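You operate a simulated robot arm through the tools that you are given. There is no shell and no other tool.

The job below is to be done with a simulated robot arm. You get a single attempt, and the scene is never put back.

TASK
Turn the black depth knob to 7. Take the grey peg and leave it on the red ring. Shut the kitting drawer. Put the white pouch labelled "N5" from the top of the kitting bench on the film pack there and the white pouch labelled "Y2" on the half shelf under the kitting bench. Put the black valve on the top of the kitting bench away on the top of the grey bench. Take the green sponge and put it on the top of the seat bench. Do these in any order. Set down upright: white pouch, black valve.

Only the result counts: the job must be done as asked and must still hold three seconds after the hand-in. Knocking over, shifting, dropping, spilling or breaking anything else fails it.

THE ROBOT
A 6-joint arm with a two-finger parallel gripper on a trunk, on a base that drives. Base frame: it is fixed to the floor where the robot stands at the start and does not move with it; the origin is under the middle of the robot, x ahead of it, y to its left, z up; the surface under the hand at the start is at about z = 0.8. Readings come in m, rad, newtons and seconds.
Its first joint turns from -2.897 to 2.897 rad. Places, roughly: black depth knob [0.5, -0.1, 0.8]; black valve [1, -2, 0.75]; film pack [0.75, -1.75, 0.75]; green sponge (4x4x3 cm) [0.7, -1, 0.8]; grey peg (3x3x5 cm) [-1.7, -2.7, 0.8]; half shelf under the kitting bench [0.8, -1.4, 0.5]; kitting drawer [0.5, -2.4, 0.7]; red ring (6x6x2 cm) [-1.4, -2.9, 0.8]; top of the grey bench [0.8, 0.3, 0.8]; top of the seat bench [-1.3, -3, 0.8]; white pouch [1, -2, 0.75]. Payload 3.91 kg.
The TCP is the grasp point between the finger pads, 0.03 m short of the fingertips. In the tool frame z runs along the fingers and y along their closing line. Largest opening 0.11 m; finger width 0.02, thickness 0.01; the body of the gripper, 0.048 by 0.112 m, starts 0.055 m behind the TCP.
Orientation is that of the tool frame in the base frame, as a unit quaternion [w, x, y, z]. With the fingers straight down and closing along the base's y, the tool's x points along the base's -x, its y along +y and its z along -z.

THE INTERFACE
- The arm moves only by the tool nudge_tool. Its argument "deltas" is a list of rows, each a list of 7 numbers: the opening, from 0 (shut) to 1 (fully open), then the shift along the tool's x, y, z in units of 50 mm (1.0 is 50 mm), then the turn, a rotation vector about the tool's x, y, z in units of 4 degrees (1.0 is 4 degrees). In form: [[hand, x, y, z, rx, ry, rz], ...]. A call has 1 to 20 rows; each row shifts and turns the commanded pose from where the row before left it, along the tool's axes as they then stand. A call with a number of a shift or a turn outside -1 to 1 is refused whole. A row lasts 0.2 s, in which the tool goes at most 0.05 m and 0.15 rad; a call with a longer step from one row to the next is refused whole, and so is a gripper value outside its range. Where a pose cannot be reached the arm comes as near as it can. A force on the tool above 40 N (or 10 N above the force at the start of the call, whichever is more), or a blocked arm, ends the call early, and 0.2 s more pass. Each finger travels about 0.153 m/s and halts on what it meets, pressing with about 34 N; the grip force reading is that of the motor and also rises with nothing between the fingers. The clock runs only during rows and for 0.2 s after the last one: add rows that do not move to give the fingers time. It gives the time, the measured TCP pose, the force on the tool (base axes), the opening and the grip force at its end, in the units of the frame above (readings bear some noise), with the torque about the TCP (base axes, N m) and any sound that the robot's microphone picked up.
- Cameras (640 x 400 px; columns grow to the right, rows downward): "scene" is now at [0.215, 0.2005, 1.3762]; the picture's right is [-0.30, -0.95, 0.00], its down [-0.58, 0.18, -0.79] and it looks along [0.76, -0.24, -0.61] (base axes); focal length 265 px, centre (320, 200). "wrist" rides on the gripper at [0.072, 0.017, -0.103] in the tool frame; the picture's right is [-0.23, 0.97, 0.00], its down [-0.76, -0.18, -0.62] and it looks along [-0.61, -0.14, 0.78] (tool axes); focal length 222 px, centre (320, 200). There is no depth. A picture from a camera that has moved, and an enlarged one, comes with that camera's place and axes in the base frame and with its lens. The place of the scene camera against the robot may be out by one fixed shift of up to 0.018 m in any direction.
- capture(camera): a new picture of that camera. It takes no simulated time.
- roll_base(legs): drives the robot by 1 to 6 legs, each [ahead, turn to the left] in m and rad, along the robot's own axes; the way and the turn of a leg run together, so that a leg with both is an arc; at most 1.5 m and 3.142 rad a leg. The arm and the cameras ride along, it lands a little off, and it stops where it bumps. It gives what a move gives.
- pan_tilt(pan, tilt): turns the head with the scene camera to pan (to the left, within 2.094 rad either way) and tilt (down, from -0.506 to 1.204), counted from straight ahead of the robot. It gives what a move gives.
- zoom(camera, box): a new picture of the part [left, top, right, bottom] of that camera's present view, enlarged. It takes no simulated time.
- finish_job(): hands the job in; it is judged then, once.

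Places have to be worked out from the pictures, the camera data and where the tool is seen. Open the gripper and draw the arm clear of the work before you hand the job in, unless the task says otherwise.

The tools are called as a command line: name --pt "numbers of a row" for each row, then --argument value for the rest, lists and objects as JSON in quotes. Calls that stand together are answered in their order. nudge_tool: Moves the arm, as the interface text tells. Its arguments: {"type":"object","properties":{"deltas":{"type":"array"}},"required":["deltas"]} The other tools are called the same way: roll_base (legs) drives the base; pan_tilt (pan, tilt) turns the head that bears the scene camera; capture (camera) takes a picture; zoom (camera, box) takes an enlarged picture of a part of a camera's view; finish_job () hands the job in.

At the start:

```text
time_s: 0.0
ee_pos: [0.6375, 0.053, 1.1673]
orientation: [0.0, -0.001, 1.0, 0.001]
contact_force: [-0.5, -0.4, -0.1]
moment: [-0.01, -0.01, 0.01]
finger_gap: 0.11
grasp_force: 0.0
robot x, y, heading: [-0.0015, -0.0021, 0.001]
head pan, tilt: [-0.302, 0.654]
```

scene: 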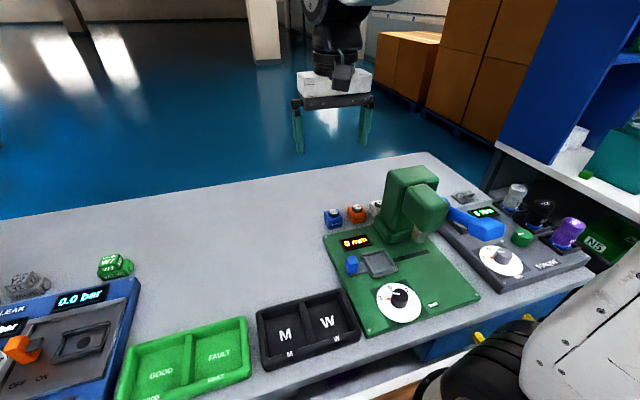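
wrist: 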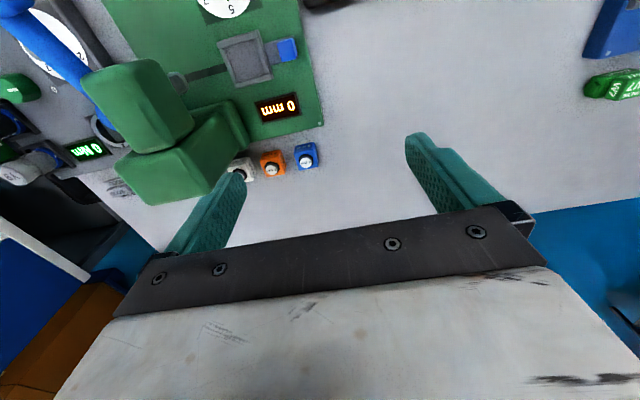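

The first pictures show the grey bench with a green machine whose white dial carries a black knob (display "0 mm"). I start by looking closer at the knob and the bench.

zoom --camera "scene" --box '[320, 220, 480, 340]'

zoom --camera "scene" --box '[430, 100, 640, 300]'

```text
3.33 times, centred on (400, 280) of scene
camera zoom: at [0.215, 0.2005, 1.3762], right [-0.3, -0.95, 0.0], down [-0.58, 0.18, -0.79], along [0.76, -0.24, -0.61], focal length 884 px, centre (53, -67)
```

zoom: 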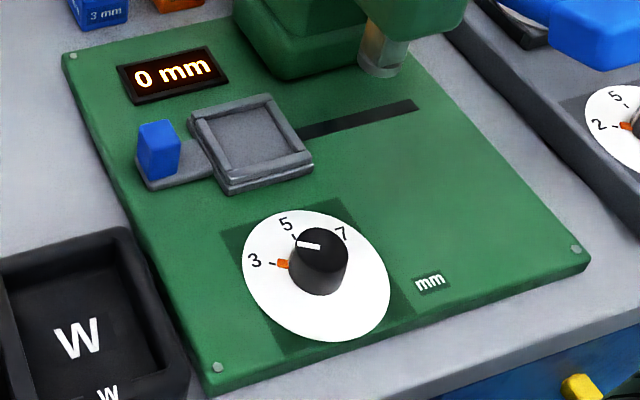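

```text
2.00 times, centred on (535, 200) of scene
camera zoom: at [0.215, 0.2005, 1.3762], right [-0.3, -0.95, 0.0], down [-0.58, 0.18, -0.79], along [0.76, -0.24, -0.61], focal length 530 px, centre (-110, 200)
```

zoom: 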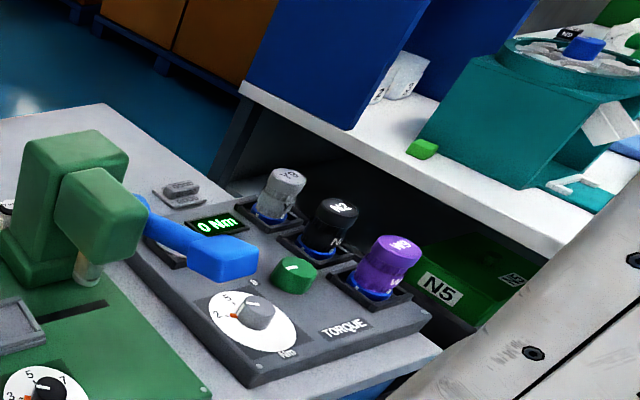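

The knob's orange mark and white line look to be at 3 on a dial marked 3, 5, 7. Before acting I survey the rest of the cell with the head.

pan_tilt --pan -1.2 --tilt 0.5

capture --camera "scene"

pan_tilt --pan -2.0 --tilt 0.4

capture --camera "scene"

pan_tilt --pan 0.6 --tilt 0.6

capture --camera "scene"

```text
time_s: 1.2
ee_pos: [0.6378, 0.0531, 1.1655]
orientation: [0.001, 0.001, 1.0, 0.0]
contact_force: [0.0, -0.4, 0.1]
moment: [0.05, 0.01, 0.01]
finger_gap: 0.1099
grasp_force: 0.2
robot x, y, heading: [0.002, -0.0012, -0.002]
head pan, tilt: [-1.201, 0.499]
```

```text
taken
camera scene: at [0.1653, 0.1414, 1.3901], right [-0.93, -0.36, 0.0], down [-0.17, 0.45, -0.88], along [0.32, -0.82, -0.48], focal length 265 px, centre (320, 200)
```

scene: 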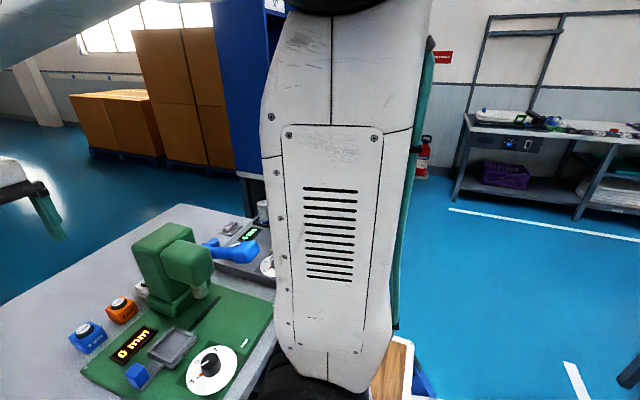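

```text
time_s: 2.3
ee_pos: [0.6372, 0.0541, 1.1662]
orientation: [0.0, 0.001, 1.0, -0.001]
contact_force: [-0.2, 0.0, 0.1]
moment: [0.04, -0.01, -0.04]
finger_gap: 0.1102
grasp_force: 0.1
robot x, y, heading: [0.0008, 0.0008, -0.002]
head pan, tilt: [-2.0, 0.4]
```

```text
taken
camera scene: at [0.0938, 0.142, 1.3992], right [-0.91, 0.42, 0.0], down [0.16, 0.35, -0.92], along [-0.38, -0.84, -0.39], focal length 265 px, centre (320, 200)
```

scene: 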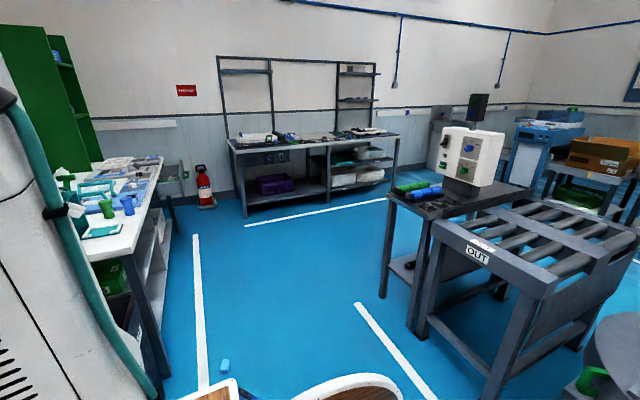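

```text
time_s: 4.7
ee_pos: [0.6379, 0.0535, 1.1678]
orientation: [0.001, 0.0, 1.0, 0.001]
contact_force: [-0.1, -0.5, 0.1]
moment: [-0.01, -0.04, 0.0]
finger_gap: 0.1096
grasp_force: 0.0
robot x, y, heading: [-0.0027, -0.0007, 0.0]
head pan, tilt: [0.6, 0.6]
```

```text
taken
camera scene: at [0.2053, 0.2761, 1.381], right [0.56, -0.83, 0.0], down [-0.47, -0.32, -0.83], along [0.68, 0.47, -0.56], focal length 265 px, centre (320, 200)
```

scene: 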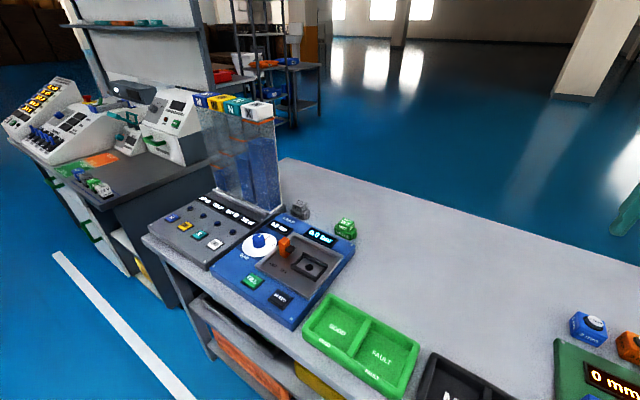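

Kitting bench runs along -y on my right, seat bench far behind-right. Wooden-looking things near the base need checking before driving, so I look down around the base.

pan_tilt --pan -2.0 --tilt 1.1

capture --camera "scene"

pan_tilt --pan 2.0 --tilt 0.6

capture --camera "scene"

pan_tilt --pan 2.0 --tilt 1.1

capture --camera "scene"

pan_tilt --pan -0.1 --tilt 1.1

capture --camera "scene"

```text
time_s: 7.0
ee_pos: [0.6386, 0.0535, 1.1668]
orientation: [0.0, 0.0, 1.0, 0.0]
contact_force: [0.1, -0.2, 0.6]
moment: [-0.02, -0.03, 0.04]
finger_gap: 0.1102
grasp_force: 0.0
robot x, y, heading: [-0.0016, 0.0003, -0.001]
head pan, tilt: [-2.0, 1.1]
```

```text
taken
camera scene: at [0.1061, 0.1688, 1.3424], right [-0.91, 0.42, 0.0], down [0.37, 0.81, -0.45], along [-0.19, -0.41, -0.89], focal length 265 px, centre (320, 200)
```

scene: 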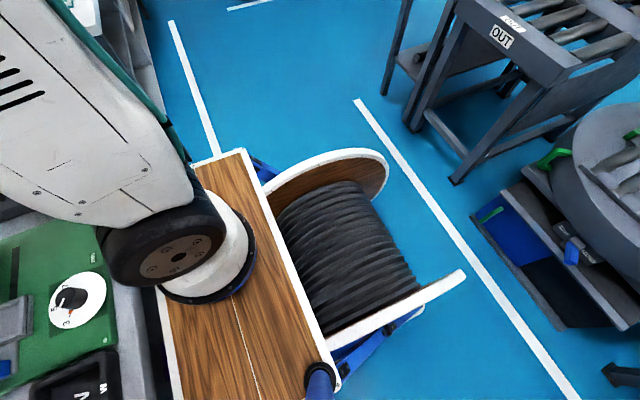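

```text
time_s: 10.3
ee_pos: [0.6367, 0.0544, 1.1662]
orientation: [0.0, -0.001, 1.0, 0.0]
contact_force: [-0.3, -0.4, 0.4]
moment: [-0.01, -0.02, 0.01]
finger_gap: 0.1102
grasp_force: 0.1
robot x, y, heading: [-0.0034, 0.0025, 0.001]
head pan, tilt: [2.0, 0.6]
```

```text
taken
camera scene: at [0.0956, 0.3066, 1.381], right [0.91, 0.42, 0.0], down [0.23, -0.51, -0.83], along [-0.34, 0.75, -0.56], focal length 265 px, centre (320, 200)
```

scene: 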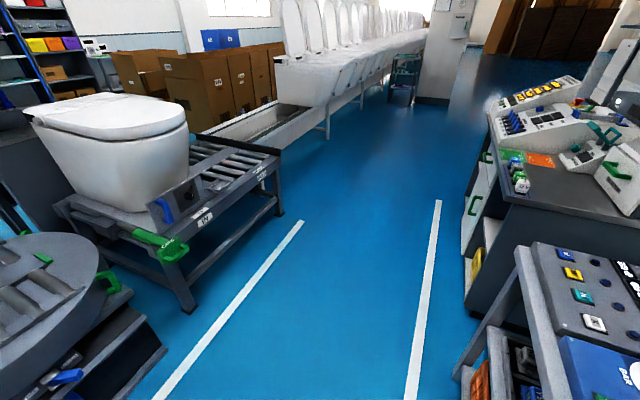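

```text
time_s: 11.2
ee_pos: [0.6375, 0.0536, 1.1673]
orientation: [0.0, 0.0, 1.0, 0.0]
contact_force: [-0.3, 0.5, -0.1]
moment: [-0.01, -0.01, 0.01]
finger_gap: 0.11
grasp_force: 0.1
robot x, y, heading: [-0.0011, -0.0027, -0.001]
head pan, tilt: [2.0, 1.1]
```

```text
taken
camera scene: at [0.106, 0.2837, 1.3424], right [0.91, 0.42, 0.0], down [0.37, -0.81, -0.45], along [-0.19, 0.41, -0.89], focal length 265 px, centre (320, 200)
```

scene: 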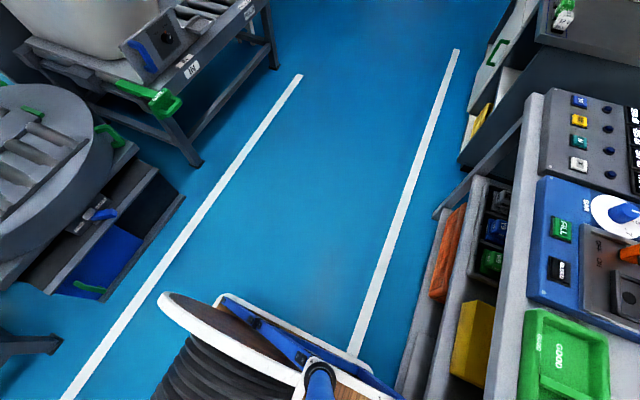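

```text
time_s: 13.2
ee_pos: [0.6377, 0.0541, 1.1665]
orientation: [0.0, 0.0, 1.0, 0.0]
contact_force: [-0.2, -0.2, -0.2]
moment: [-0.01, 0.03, -0.01]
finger_gap: 0.1099
grasp_force: 0.0
robot x, y, heading: [0.0004, -0.0008, -0.0]
head pan, tilt: [-0.099, 1.1]
```

```text
taken
camera scene: at [0.1951, 0.22, 1.3424], right [-0.1, -1.0, 0.0], down [-0.89, 0.09, -0.45], along [0.45, -0.04, -0.89], focal length 265 px, centre (320, 200)
```

scene: 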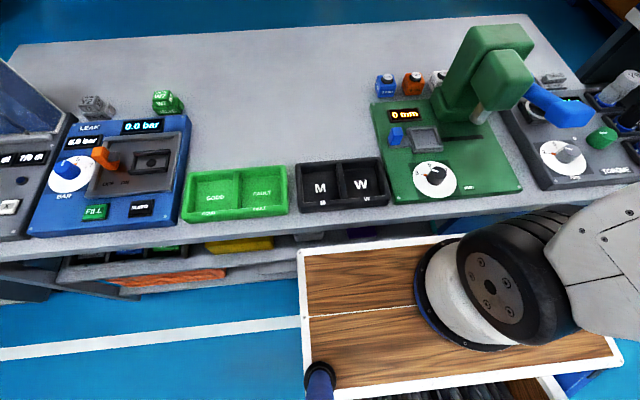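

The robot carries a cable reel behind it and there's about 0.5 m of free floor behind. The knob at about (0.49, -0.08) is too close to reach, so I back off 0.3 m straight and look at the dial again.

roll_base --legs '[[-0.3, 0]]'

pan_tilt --pan -0.4 --tilt 0.8

capture --camera "scene"

capture --camera "wrist"

```text
time_s: 15.2
ee_pos: [0.3347, 0.0525, 1.1672]
orientation: [0.0, 0.002, 1.0, 0.0]
contact_force: [0.4, -0.4, 0.2]
moment: [0.0, 0.01, 0.01]
finger_gap: 0.1097
grasp_force: 0.1
robot x, y, heading: [-0.3045, 0.001, -0.004]
head pan, tilt: [-0.099, 1.1]
```

```text
time_s: 16.1
ee_pos: [0.3345, 0.0526, 1.1669]
orientation: [0.0, 0.001, 1.0, 0.0]
contact_force: [1.0, 0.4, -0.8]
moment: [0.0, -0.03, 0.0]
finger_gap: 0.1097
grasp_force: 0.1
robot x, y, heading: [-0.3014, 0.0014, 0.001]
head pan, tilt: [-0.4, 0.799]
```

```text
taken
camera scene: at [-0.0962, 0.1948, 1.3641], right [-0.39, -0.92, 0.0], down [-0.66, 0.28, -0.7], along [0.64, -0.27, -0.72], focal length 265 px, centre (320, 200)
```

scene: 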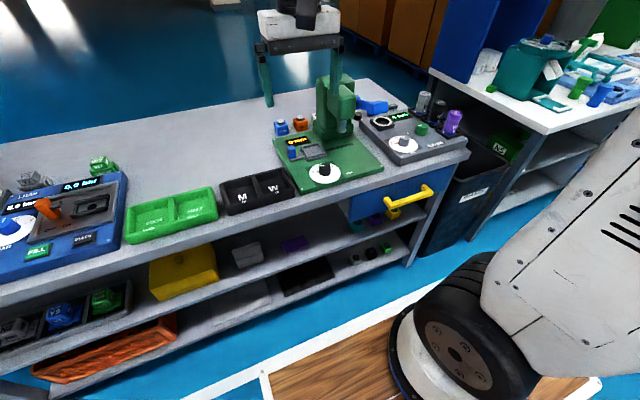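

```text
taken
camera wrist: at [0.2621, 0.0692, 1.2704], right [0.23, 0.97, 0.0], down [0.76, -0.18, 0.62], along [0.61, -0.14, -0.78], focal length 222 px, centre (320, 200)
```

wrist: 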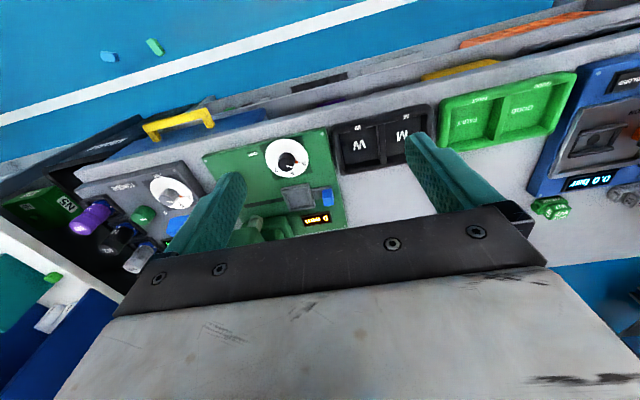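

The dial is visible in both cameras. I zoom on it in both to read the marks and to triangulate the knob.

zoom --camera "scene" --box '[275, 140, 371, 200]'

zoom --camera "wrist" --box '[238, 120, 334, 180]'

zoom --camera "scene" --box '[430, 20, 640, 150]'

```text
6.67 times, centred on (323, 170) of scene
camera zoom: at [-0.0962, 0.1948, 1.3641], right [-0.39, -0.92, 0.0], down [-0.66, 0.28, -0.7], along [0.64, -0.27, -0.72], focal length 1768 px, centre (300, 400)
```

zoom: 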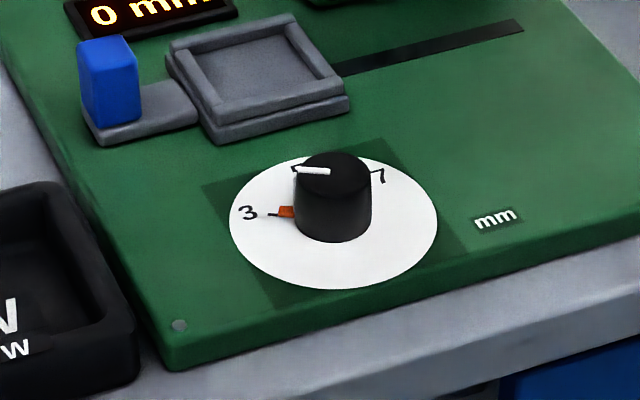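

```text
6.67 times, centred on (286, 150) of wrist
camera zoom: at [0.2621, 0.0692, 1.2704], right [0.23, 0.97, 0.0], down [0.76, -0.18, 0.62], along [0.61, -0.14, -0.78], focal length 1481 px, centre (547, 533)
```

zoom: 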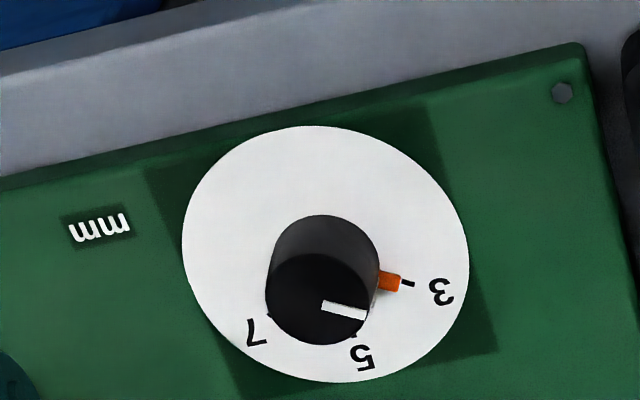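

```text
3.05 times, centred on (535, 85) of scene
camera zoom: at [-0.0962, 0.1948, 1.3641], right [-0.39, -0.92, 0.0], down [-0.66, 0.28, -0.7], along [0.64, -0.27, -0.72], focal length 808 px, centre (-335, 550)
```

zoom: 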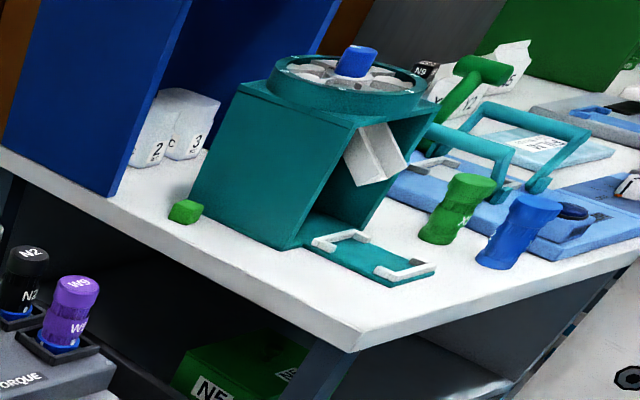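

Triangulating: dial centre ≈ (0.48, -0.06, ~0.82), knob about 3.5 cm wide and 3 cm tall, pointing at 3 (about +55° from ahead), 5 straight ahead, 7 at about -55°. I move the hand above it at z≈1.0 and look again with the wrist camera.

nudge_tool --pt "0.7 -0.483 -0.367 0.557 0 0 0" --pt "0.7 -0.483 -0.367 0.557 0 0 0" --pt "0.7 -0.483 -0.367 0.557 0 0 0" --pt "0.7 -0.483 -0.367 0.557 0 0 0" --pt "0.7 -0.483 -0.367 0.557 0 0 0" --pt "0.7 -0.483 -0.367 0.557 0 0 0" --pt "0.7 0 0 0 0 0 0"

capture --camera "wrist"

capture --camera "scene"

```text
time_s: 17.6
ee_pos: [0.4788, -0.0615, 1.0013]
orientation: [0.0, 0.001, 1.0, 0.0]
contact_force: [-0.1, 0.3, 0.1]
moment: [0.02, 0.0, -0.02]
finger_gap: 0.0767
grasp_force: 0.1
robot x, y, heading: [-0.3027, -0.0004, -0.002]
head pan, tilt: [-0.4, 0.799]
```

```text
taken
camera wrist: at [0.4063, -0.0443, 1.104], right [0.23, 0.97, 0.0], down [0.76, -0.18, 0.62], along [0.61, -0.14, -0.78], focal length 222 px, centre (320, 200)
```

wrist: 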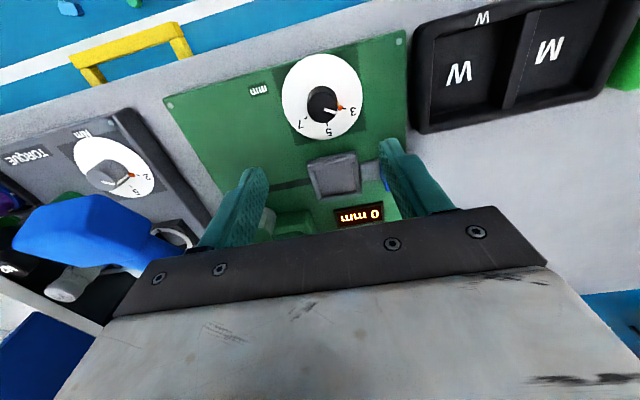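

```text
taken
camera scene: at [-0.0962, 0.1947, 1.3641], right [-0.39, -0.92, 0.0], down [-0.66, 0.28, -0.7], along [0.64, -0.27, -0.72], focal length 265 px, centre (320, 200)
```

scene: 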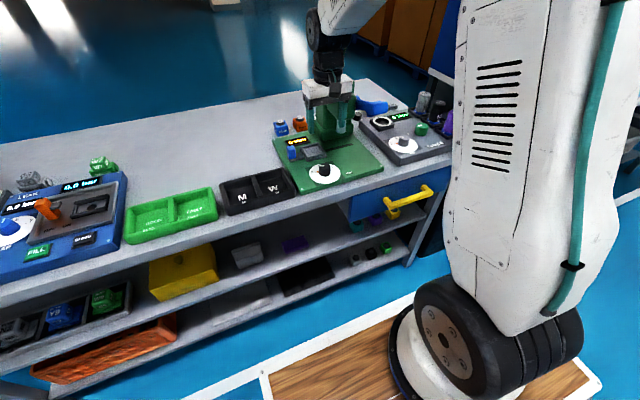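

Hand is at z≈1.0 over the dial area. Zooming the wrist view to refine the knob's centre and mark angles.

zoom --camera "wrist" --box '[264, 40, 392, 150]'

```text
3.64 times, centred on (328, 95) of wrist
camera zoom: at [0.4063, -0.0443, 1.104], right [0.23, 0.97, 0.0], down [0.76, -0.18, 0.62], along [0.61, -0.14, -0.78], focal length 808 px, centre (291, 582)
```

zoom: 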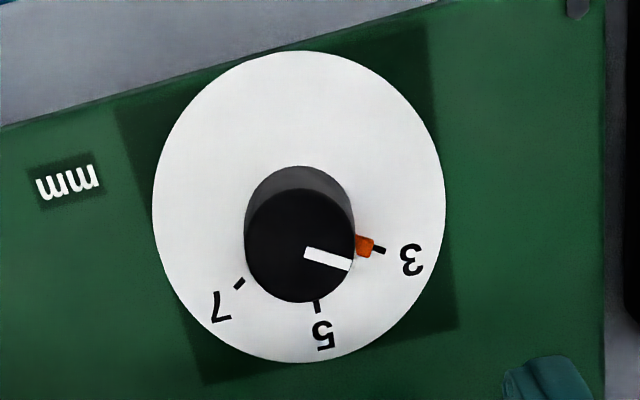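

Refined estimate: knob centre ≈ (0.477, -0.056), dial plane z≈0.825, 3 at +58°, 7 at -59° (about -118° of turn). I pre-rotate the hand by -60° about the tool axis above the knob so the turn stays centred.

nudge_tool --pt "0.6 0.036 0.11 0 0 0 -1" --pt "0.6 0 0 0 0 0 -1" --pt "0.6 0 0 0 0 0 -1" --pt "0.6 0 0 0 0 0 -1" --pt "0.6 0 0 0 0 0 -1" --pt "0.6 0 0 0 0 0 -1" --pt "0.6 0 0 0 0 0 -1" --pt "0.6 0 0 0 0 0 -1" --pt "0.6 0 0 0 0 0 -1" --pt "0.6 0 0 0 0 0 -1" --pt "0.6 0 0 0 0 0 -1" --pt "0.6 0 0 0 0 0 -1" --pt "0.6 0 0 0 0 0 -1" --pt "0.6 0 0 0 0 0 -1" --pt "0.6 0 0 0 0 0 -1" --pt "0.6 0 0 1 0 0 0" --pt "0.6 0 0 0 0 0 0"

capture --camera "wrist"

capture --camera "scene"

```text
time_s: 21.2
ee_pos: [0.4765, -0.0536, 0.9487]
orientation: [0.001, -0.5, 0.866, 0.0]
contact_force: [0.3, 0.1, 0.4]
moment: [-0.01, 0.03, 0.01]
finger_gap: 0.0661
grasp_force: 0.2
robot x, y, heading: [-0.3035, 0.0006, 0.001]
head pan, tilt: [-0.4, 0.799]
```

```text
taken
camera wrist: at [0.4268, -0.1074, 1.0523], right [-0.73, 0.69, 0.0], down [0.54, 0.57, 0.62], along [0.43, 0.45, -0.78], focal length 222 px, centre (320, 200)
```

wrist: 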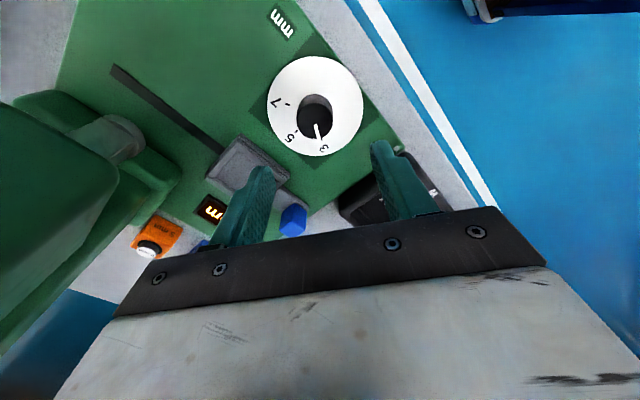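

```text
taken
camera scene: at [-0.0962, 0.1947, 1.3641], right [-0.39, -0.92, 0.0], down [-0.66, 0.28, -0.7], along [0.64, -0.27, -0.72], focal length 265 px, centre (320, 200)
```

scene: 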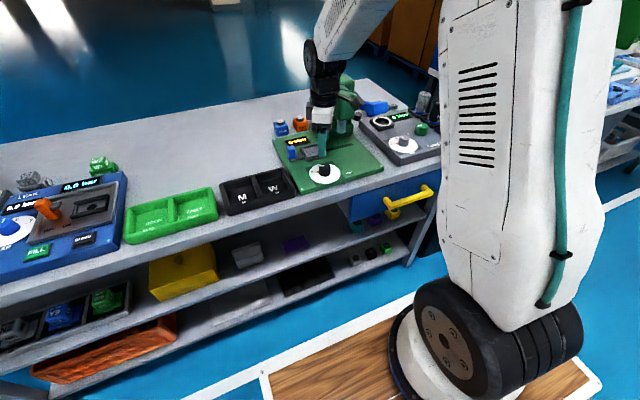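

Now rotated, hand at z≈0.949. One more zoom from this angle to confirm the knob's centre before descending.

zoom --camera "wrist" --box '[256, 46, 384, 166]'

```text
3.33 times, centred on (320, 106) of wrist
camera zoom: at [0.4268, -0.1074, 1.0523], right [-0.73, 0.69, 0.0], down [0.54, 0.57, 0.62], along [0.43, 0.45, -0.78], focal length 740 px, centre (320, 513)
```

zoom: 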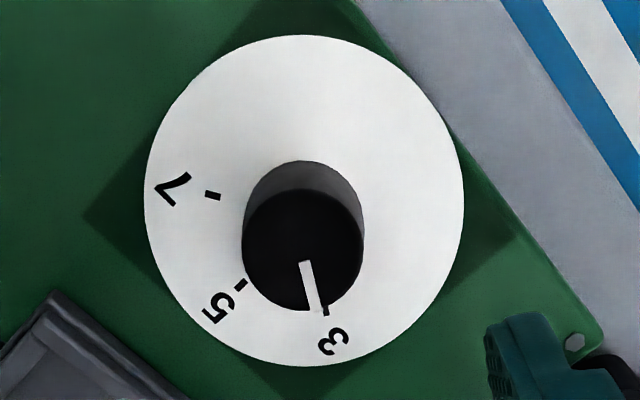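

Knob centre ≈ (0.480, -0.058). I shift a few mm and descend to TCP z≈0.862, then check in the pictures how high the tips are over the dial.

nudge_tool --pt "0.6 0.04 -0.092 0.4 0 0 0" --pt "0.6 0 0 0.45 0 0 0" --pt "0.6 0 0 0.45 0 0 0" --pt "0.6 0 0 0.43 0 0 0" --pt "0.6 0 0 0 0 0 0"

zoom --camera "scene" --box '[270, 100, 398, 200]'

capture --camera "wrist"

```text
time_s: 22.4
ee_pos: [0.4807, -0.055, 0.8618]
orientation: [-0.001, -0.499, 0.866, -0.001]
contact_force: [0.5, -0.5, -0.3]
moment: [0.01, 0.0, 0.04]
finger_gap: 0.066
grasp_force: 0.1
robot x, y, heading: [-0.3001, -0.0007, -0.003]
head pan, tilt: [-0.4, 0.799]
```

```text
4.00 times, centred on (334, 150) of scene
camera zoom: at [-0.0961, 0.1947, 1.3641], right [-0.39, -0.92, 0.0], down [-0.66, 0.28, -0.7], along [0.64, -0.27, -0.72], focal length 1061 px, centre (264, 400)
```

zoom: 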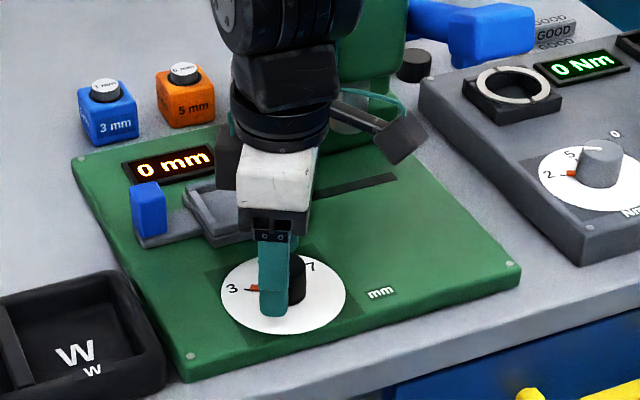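

```text
taken
camera wrist: at [0.4297, -0.1105, 0.9654], right [-0.73, 0.69, 0.0], down [0.54, 0.57, 0.62], along [0.43, 0.45, -0.78], focal length 222 px, centre (320, 200)
```

wrist: 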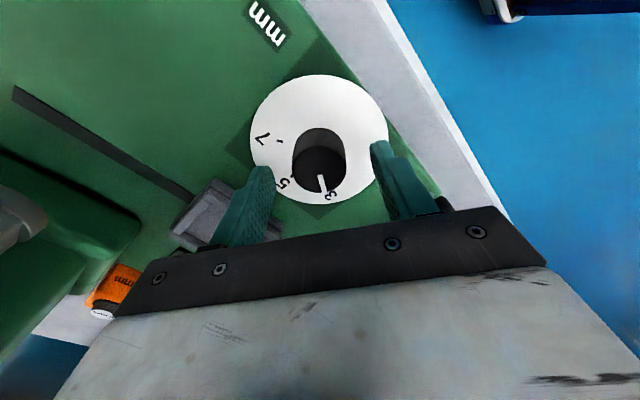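

Fingers straddle the knob; I zoom in to check centring and clearance before closing.

zoom --camera "wrist" --box '[224, 60, 416, 220]'

zoom --camera "scene" --box '[310, 140, 374, 190]'

```text
2.50 times, centred on (320, 140) of wrist
camera zoom: at [0.4297, -0.1105, 0.9654], right [-0.73, 0.69, 0.0], down [0.54, 0.57, 0.62], along [0.43, 0.45, -0.78], focal length 555 px, centre (320, 350)
```

zoom: 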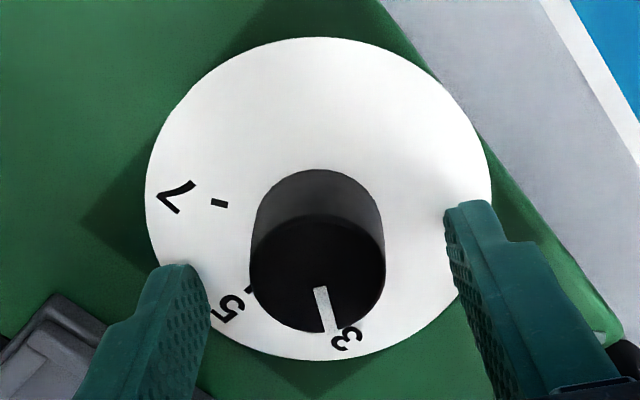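

```text
8.00 times, centred on (342, 165) of scene
camera zoom: at [-0.0961, 0.1947, 1.3641], right [-0.39, -0.92, 0.0], down [-0.66, 0.28, -0.7], along [0.64, -0.27, -0.72], focal length 2122 px, centre (144, 480)
```

zoom: 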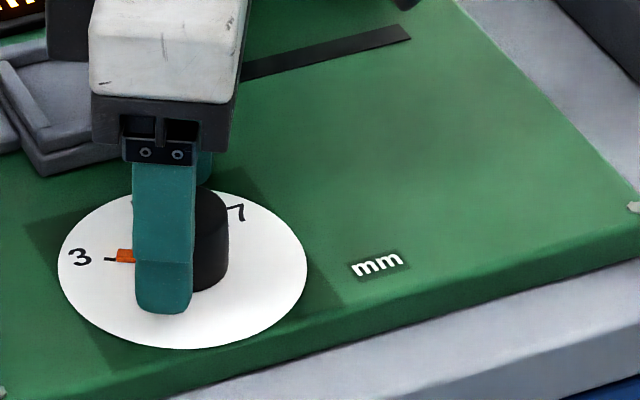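

Dial plane works out at z≈0.822, and the knob is centred between the fingers within about 1 mm. I lower 4 mm, close, and turn clockwise by 60° first, then check.

nudge_tool --pt "0.6 0.06 0.01 0.08 0 0 0" --pt "0 0 0 0 0 0 0" --pt "0 0 0 0 0 0 0" --pt "0 0 0 0 0 0 0" --pt "0 0 0 0 0 0 0.5" --pt "0 0 0 0 0 0 1" --pt "0 0 0 0 0 0 1" --pt "0 0 0 0 0 0 1" --pt "0 0 0 0 0 0 1" --pt "0 0 0 0 0 0 1" --pt "0 0 0 0 0 0 1" --pt "0 0 0 0 0 0 1" --pt "0 0 0 0 0 0 1" --pt "0 0 0 0 0 0 1" --pt "0 0 0 0 0 0 1" --pt "0 0 0 0 0 0 1" --pt "0 0 0 0 0 0 1" --pt "0 0 0 0 0 0 1" --pt "0 0 0 0 0 0 1" --pt "0 0 0 0 0 0 0.5"

zoom --camera "wrist" --box '[224, 60, 416, 220]'

zoom --camera "scene" --box '[270, 100, 398, 200]'

```text
time_s: 26.6
ee_pos: [0.4779, -0.0586, 0.8581]
orientation: [-0.001, 0.001, 1.0, 0.0]
contact_force: [5.1, 19.4, -13.7]
moment: [0.64, -0.36, 0.0]
finger_gap: 0.035
grasp_force: 44.9
robot x, y, heading: [-0.3085, 0.0001, -0.003]
head pan, tilt: [-0.4, 0.799]
```

```text
2.50 times, centred on (320, 140) of wrist
camera zoom: at [0.4062, -0.0416, 0.962], right [0.23, 0.97, 0.0], down [0.76, -0.18, 0.62], along [0.61, -0.14, -0.78], focal length 555 px, centre (320, 350)
```

zoom: 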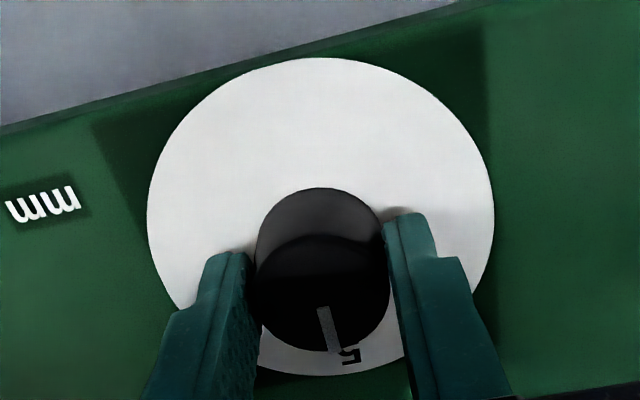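

```text
4.00 times, centred on (334, 150) of scene
camera zoom: at [-0.0956, 0.1955, 1.3639], right [-0.39, -0.92, 0.0], down [-0.66, 0.28, -0.7], along [0.64, -0.27, -0.72], focal length 1061 px, centre (264, 400)
```

zoom: 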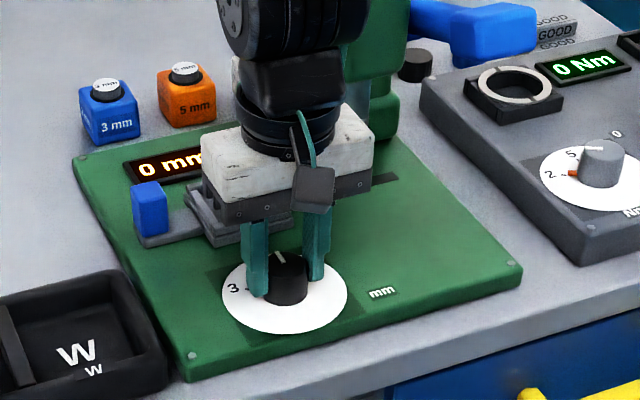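

The knob turned with the hand and the white line now points at 5. I continue another 58° clockwise toward 7, with a 1 mm relief sideways.

nudge_tool --pt "0 0 0.02 0 0 0 0.5" --pt "0 0 0 0 0 0 1" --pt "0 0 0 0 0 0 1" --pt "0 0 0 0 0 0 1" --pt "0 0 0 0 0 0 1" --pt "0 0 0 0 0 0 1" --pt "0 0 0 0 0 0 1" --pt "0 0 0 0 0 0 1" --pt "0 0 0 0 0 0 1" --pt "0 0 0 0 0 0 1" --pt "0 0 0 0 0 0 1" --pt "0 0 0 0 0 0 1" --pt "0 0 0 0 0 0 1" --pt "0 0 0 0 0 0 1" --pt "0 0 0 0 0 0 1" --pt "0 0 0 0 0 0 0"

zoom --camera "wrist" --box '[224, 60, 416, 220]'

zoom --camera "scene" --box '[310, 140, 374, 190]'

```text
time_s: 30.1
ee_pos: [0.4794, -0.0579, 0.8585]
orientation: [-0.001, 0.486, 0.874, -0.001]
contact_force: [6.6, 2.4, -20.1]
moment: [-0.02, -0.29, 0.01]
finger_gap: 0.0349
grasp_force: 45.1
robot x, y, heading: [-0.3036, -0.002, -0.008]
head pan, tilt: [-0.4, 0.799]
```

```text
2.50 times, centred on (320, 140) of wrist
camera zoom: at [0.4552, 0.0125, 0.962], right [0.95, 0.32, 0.0], down [0.25, -0.74, 0.62], along [0.2, -0.59, -0.78], focal length 555 px, centre (320, 350)
```

zoom: 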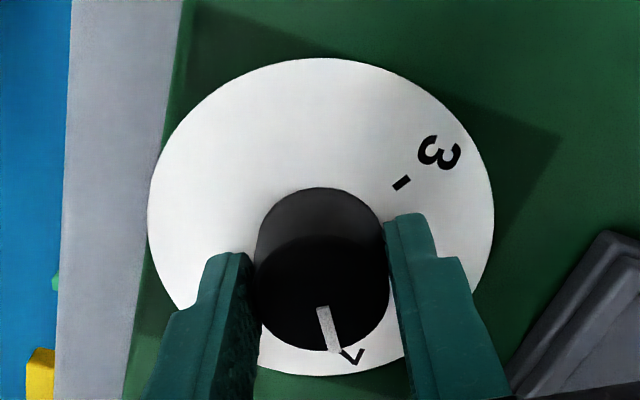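

```text
8.00 times, centred on (342, 165) of scene
camera zoom: at [-0.0952, 0.1951, 1.364], right [-0.39, -0.92, 0.0], down [-0.66, 0.28, -0.7], along [0.64, -0.27, -0.72], focal length 2122 px, centre (144, 480)
```

zoom: 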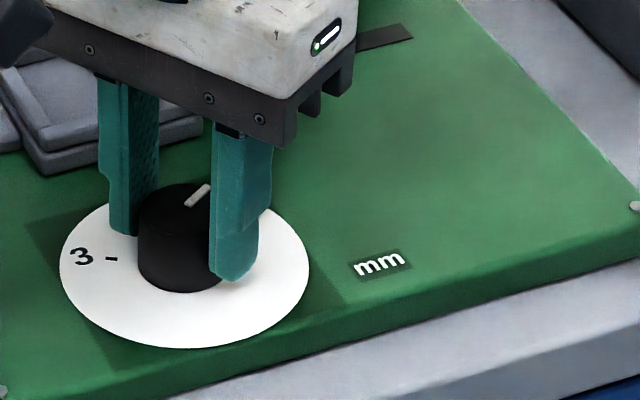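

The white line is now about at 7. I release, rise straight up and check the setting.

nudge_tool --pt "0.6 0 0 0 0 0 0" --pt "0.6 0 0 0 0 0 0" --pt "0.6 0 0 -0.5 0 0 0" --pt "0.6 0 0 -0.8 0 0 0" --pt "0.6 0 0 -1 0 0 0" --pt "0.6 0 0 0 0 0 0"

capture --camera "wrist"

zoom --camera "scene" --box '[310, 140, 374, 190]'

```text
time_s: 31.4
ee_pos: [0.4766, -0.0581, 0.9742]
orientation: [-0.001, 0.486, 0.874, 0.0]
contact_force: [0.1, 0.4, 1.3]
moment: [-0.01, 0.02, 0.0]
finger_gap: 0.0661
grasp_force: 0.0
robot x, y, heading: [-0.2993, -0.0015, 0.002]
head pan, tilt: [-0.4, 0.799]
```

```text
taken
camera wrist: at [0.453, 0.0121, 1.0769], right [0.95, 0.32, 0.0], down [0.25, -0.74, 0.62], along [0.2, -0.59, -0.78], focal length 222 px, centre (320, 200)
```

wrist: 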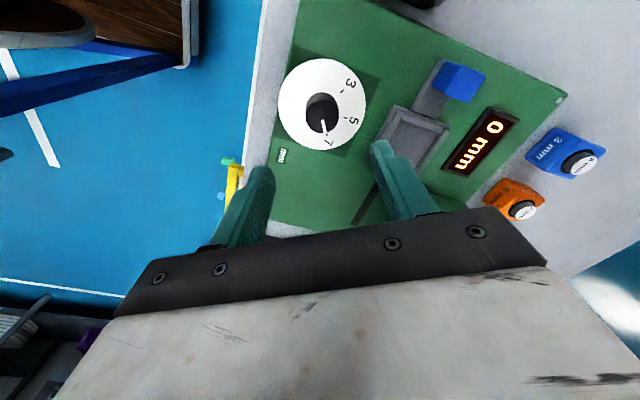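

```text
8.00 times, centred on (342, 165) of scene
camera zoom: at [-0.096, 0.195, 1.3641], right [-0.39, -0.92, 0.0], down [-0.66, 0.28, -0.7], along [0.64, -0.27, -0.72], focal length 2122 px, centre (144, 480)
```

zoom: 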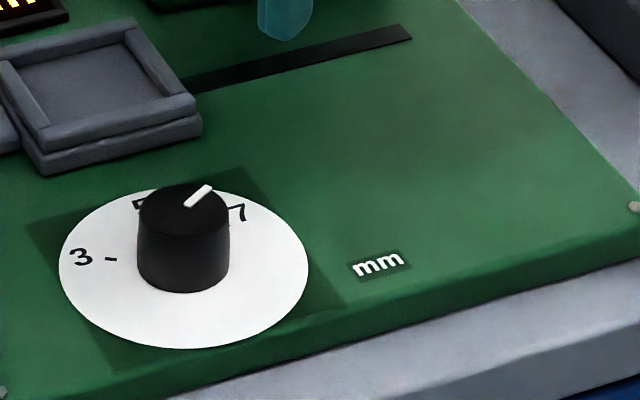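

zoom --camera "wrist" --box '[264, 40, 392, 160]'

```text
3.33 times, centred on (328, 100) of wrist
camera zoom: at [0.453, 0.0121, 1.0769], right [0.95, 0.32, 0.0], down [0.25, -0.74, 0.62], along [0.2, -0.59, -0.78], focal length 740 px, centre (293, 533)
```

zoom: 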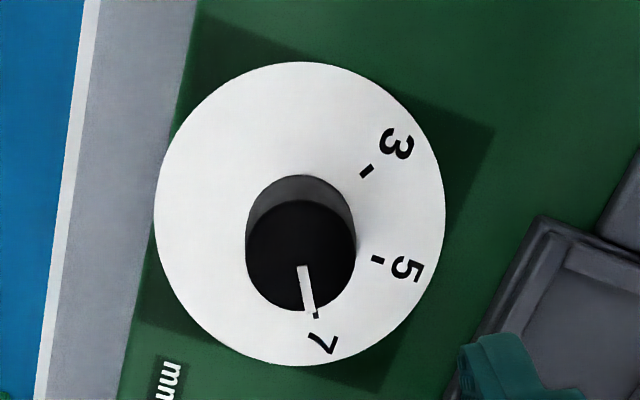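

The white line reads -60.8° against the 7 tick at -59.8°: the knob is on 7. Next I raise the hand, turn it back straight, and study my own base's outline and the floor (small blue and green bits lie near (0.16, -0.7…-1.0)) before driving.

nudge_tool --pt "0.6 0 0 -1 0 0 0" --pt "0.6 0 0 -1 0 0 0" --pt "0.6 0 0 -1 0 0 0" --pt "0.6 0 0 -1 0 0 0" --pt "0.6 0 0 0 0 0 -1" --pt "0.6 0 0 0 0 0 -1" --pt "0.6 0 0 0 0 0 -1" --pt "0.6 0 0 0 0 0 -1" --pt "0.6 0 0 0 0 0 -1" --pt "0.6 0 0 0 0 0 -1" --pt "0.6 0 0 0 0 0 -1" --pt "0.6 0 0 0 0 0 -1" --pt "0.6 0 0 0 0 0 -1" --pt "0.6 0 0 0 0 0 -1" --pt "0.6 0 0 0 0 0 -1" --pt "0.6 0 0 0 0 0 -1" --pt "0.6 0 0 0 0 0 -1" --pt "0.6 0 0 0 0 0 -1" --pt "0.6 0 0 0 0 0 -0.55" --pt "0.6 0 0 0 0 0 0"

pan_tilt --pan -1.0 --tilt 1.15

capture --camera "scene"

capture --camera "wrist"

pan_tilt --pan -2.05 --tilt 0.9

capture --camera "scene"

```text
time_s: 35.6
ee_pos: [0.4775, -0.0583, 1.1743]
orientation: [0.0, -0.001, 1.0, 0.0]
contact_force: [-0.4, 0.2, 0.0]
moment: [-0.03, -0.01, 0.01]
finger_gap: 0.0662
grasp_force: 0.2
robot x, y, heading: [-0.3036, 0.0002, -0.002]
head pan, tilt: [-0.4, 0.799]
```

```text
time_s: 36.6
ee_pos: [0.4776, -0.0581, 1.1753]
orientation: [0.0, 0.0, 1.0, 0.0]
contact_force: [0.0, -0.1, 0.7]
moment: [0.0, -0.02, 0.03]
finger_gap: 0.0663
grasp_force: 0.1
robot x, y, heading: [-0.3055, 0.0016, 0.002]
head pan, tilt: [-1.0, 1.15]
```

```text
taken
camera scene: at [-0.1382, 0.1763, 1.3393], right [-0.84, -0.54, 0.0], down [-0.49, 0.77, -0.41], along [0.22, -0.34, -0.91], focal length 265 px, centre (320, 200)
```

scene: 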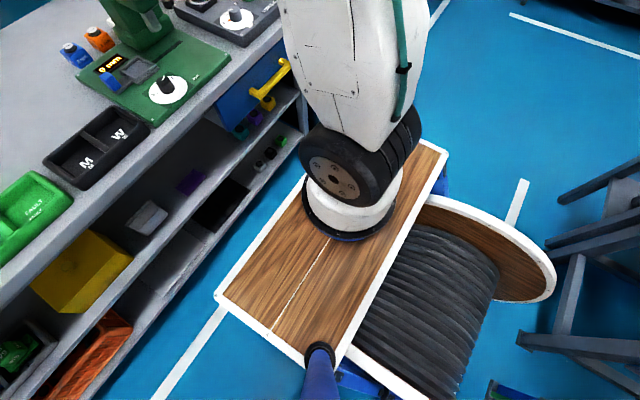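

```text
taken
camera wrist: at [0.4057, -0.0415, 1.2778], right [0.23, 0.97, 0.0], down [0.76, -0.18, 0.62], along [0.61, -0.14, -0.78], focal length 222 px, centre (320, 200)
```

wrist: 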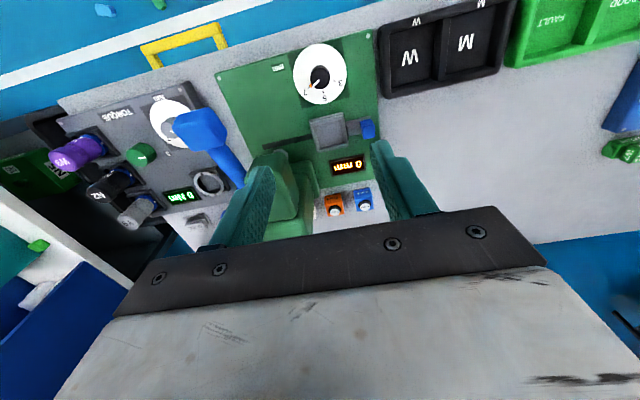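

```text
time_s: 38.0
ee_pos: [0.4778, -0.0586, 1.1754]
orientation: [-0.001, -0.001, 1.0, 0.001]
contact_force: [-0.6, 1.0, -0.3]
moment: [-0.01, -0.01, 0.02]
finger_gap: 0.0661
grasp_force: 0.0
robot x, y, heading: [-0.3033, 0.0023, -0.002]
head pan, tilt: [-2.051, 0.901]
```

```text
taken
camera scene: at [-0.2053, 0.1597, 1.3562], right [-0.89, 0.46, 0.0], down [0.36, 0.69, -0.62], along [-0.29, -0.55, -0.78], focal length 265 px, centre (320, 200)
```

scene: 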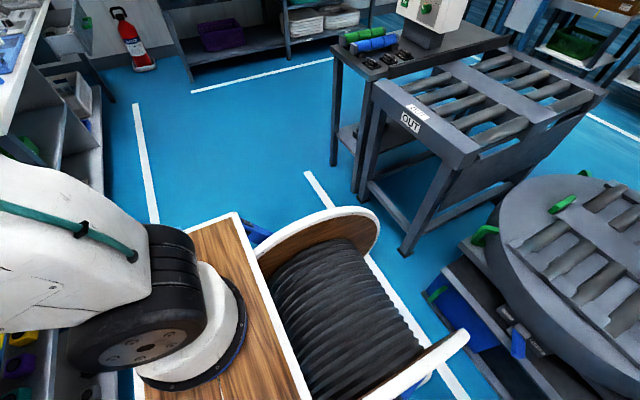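

The base outline works out as roughly ±0.35 m × ±0.3 m, arm mounted about 0.2 m ahead of the middle; the floor corridor along -y at x≈-0.3 is free. I turn right and drive 1.35 m along the kitting bench, staying clear of the floor bits near x≈0.16.

roll_base --legs '[[0, -1.571], [1.35, 0]]'

pan_tilt --pan 1.57 --tilt 0.6

capture --camera "scene"

pan_tilt --pan 0.7 --tilt 0.55

capture --camera "scene"

```text
time_s: 48.3
ee_pos: [-0.266, -2.1081, 1.1738]
orientation: [0.001, 0.688, 0.726, 0.0]
contact_force: [-0.2, 0.2, 0.1]
moment: [0.01, 0.01, -0.01]
finger_gap: 0.0661
grasp_force: 0.1
robot x, y, heading: [-0.2518, -1.3221, -1.518]
head pan, tilt: [-2.051, 0.901]
```

```text
time_s: 51.4
ee_pos: [-0.2673, -2.1083, 1.174]
orientation: [0.0, 0.687, 0.726, 0.0]
contact_force: [0.0, -0.3, -0.1]
moment: [-0.03, -0.02, 0.0]
finger_gap: 0.0662
grasp_force: 0.1
robot x, y, heading: [-0.2526, -1.3221, -1.522]
head pan, tilt: [1.571, 0.6]
```

```text
taken
camera scene: at [0.0831, -1.4477, 1.381], right [0.05, -1.0, 0.0], down [-0.56, -0.03, -0.83], along [0.82, 0.04, -0.56], focal length 265 px, centre (320, 200)
```

scene: 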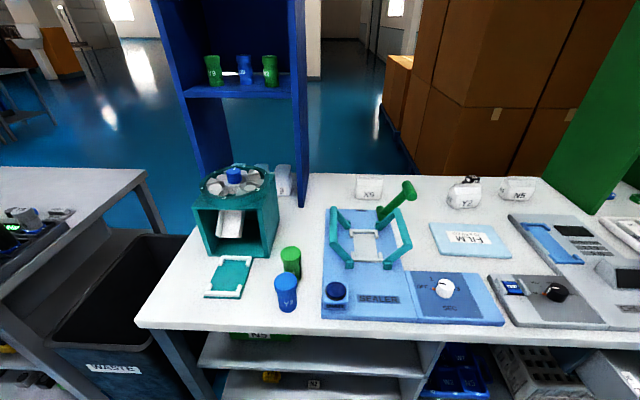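

```text
time_s: 52.5
ee_pos: [-0.2655, -2.1073, 1.1743]
orientation: [0.001, 0.688, 0.726, 0.0]
contact_force: [-0.6, 0.1, 0.7]
moment: [0.01, -0.04, 0.02]
finger_gap: 0.066
grasp_force: 0.0
robot x, y, heading: [-0.2479, -1.3247, -1.522]
head pan, tilt: [0.7, 0.55]
```

```text
taken
camera scene: at [0.056, -1.5177, 1.3855], right [-0.73, -0.68, 0.0], down [-0.36, 0.38, -0.85], along [0.58, -0.62, -0.52], focal length 265 px, centre (320, 200)
```

scene: 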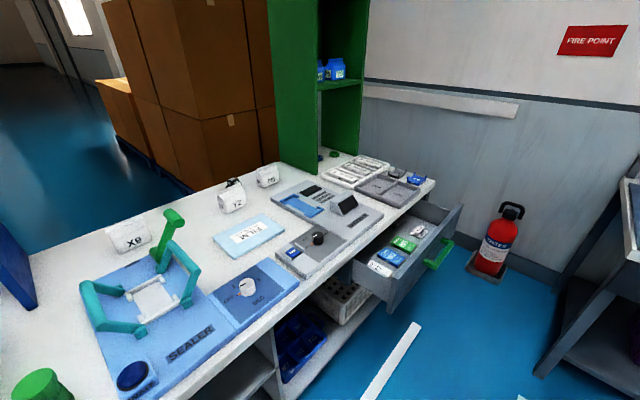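

The bench shows the sealer, the blue "FILM" pack, three white pouches at the back (X9?, Y2, N5) and the open kitting drawer. I zoom on each.

zoom --camera "scene" --box '[90, 150, 310, 290]'

zoom --camera "scene" --box '[270, 140, 480, 320]'

pan_tilt --pan 1.2 --tilt 0.45

zoom --camera "scene" --box '[200, 120, 520, 320]'

```text
2.86 times, centred on (200, 220) of scene
camera zoom: at [0.056, -1.5177, 1.3855], right [-0.73, -0.68, 0.0], down [-0.36, 0.38, -0.85], along [0.58, -0.62, -0.52], focal length 758 px, centre (663, 143)
```

zoom: 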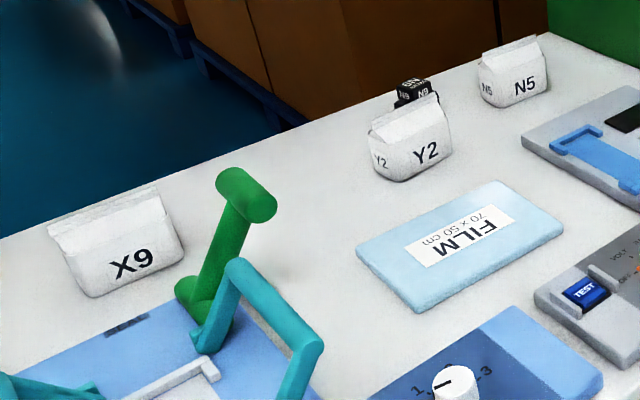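

```text
2.22 times, centred on (375, 230) of scene
camera zoom: at [0.056, -1.5177, 1.3855], right [-0.73, -0.68, 0.0], down [-0.36, 0.38, -0.85], along [0.58, -0.62, -0.52], focal length 589 px, centre (198, 133)
```

zoom: 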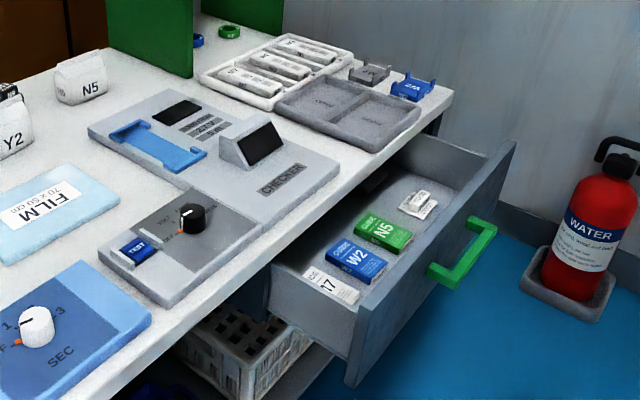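

```text
time_s: 53.5
ee_pos: [-0.2661, -2.1096, 1.1737]
orientation: [0.001, 0.688, 0.726, -0.001]
contact_force: [-0.4, 1.1, 0.2]
moment: [0.04, -0.02, 0.03]
finger_gap: 0.066
grasp_force: 0.1
robot x, y, heading: [-0.2478, -1.3239, -1.522]
head pan, tilt: [1.201, 0.45]
```

```text
2.00 times, centred on (360, 220) of scene
camera zoom: at [0.082, -1.4811, 1.3945], right [-0.32, -0.95, 0.0], down [-0.41, 0.14, -0.9], along [0.85, -0.28, -0.44], focal length 530 px, centre (240, 160)
```

zoom: 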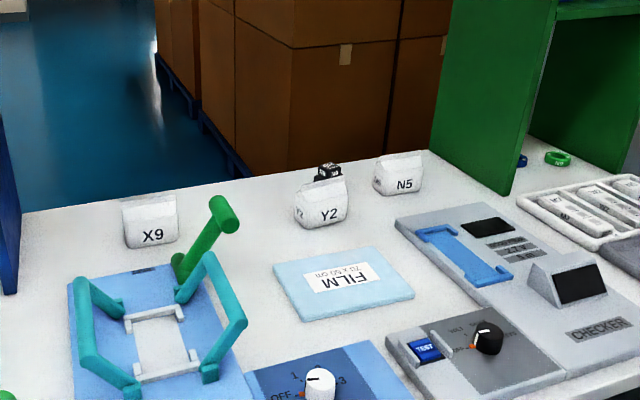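

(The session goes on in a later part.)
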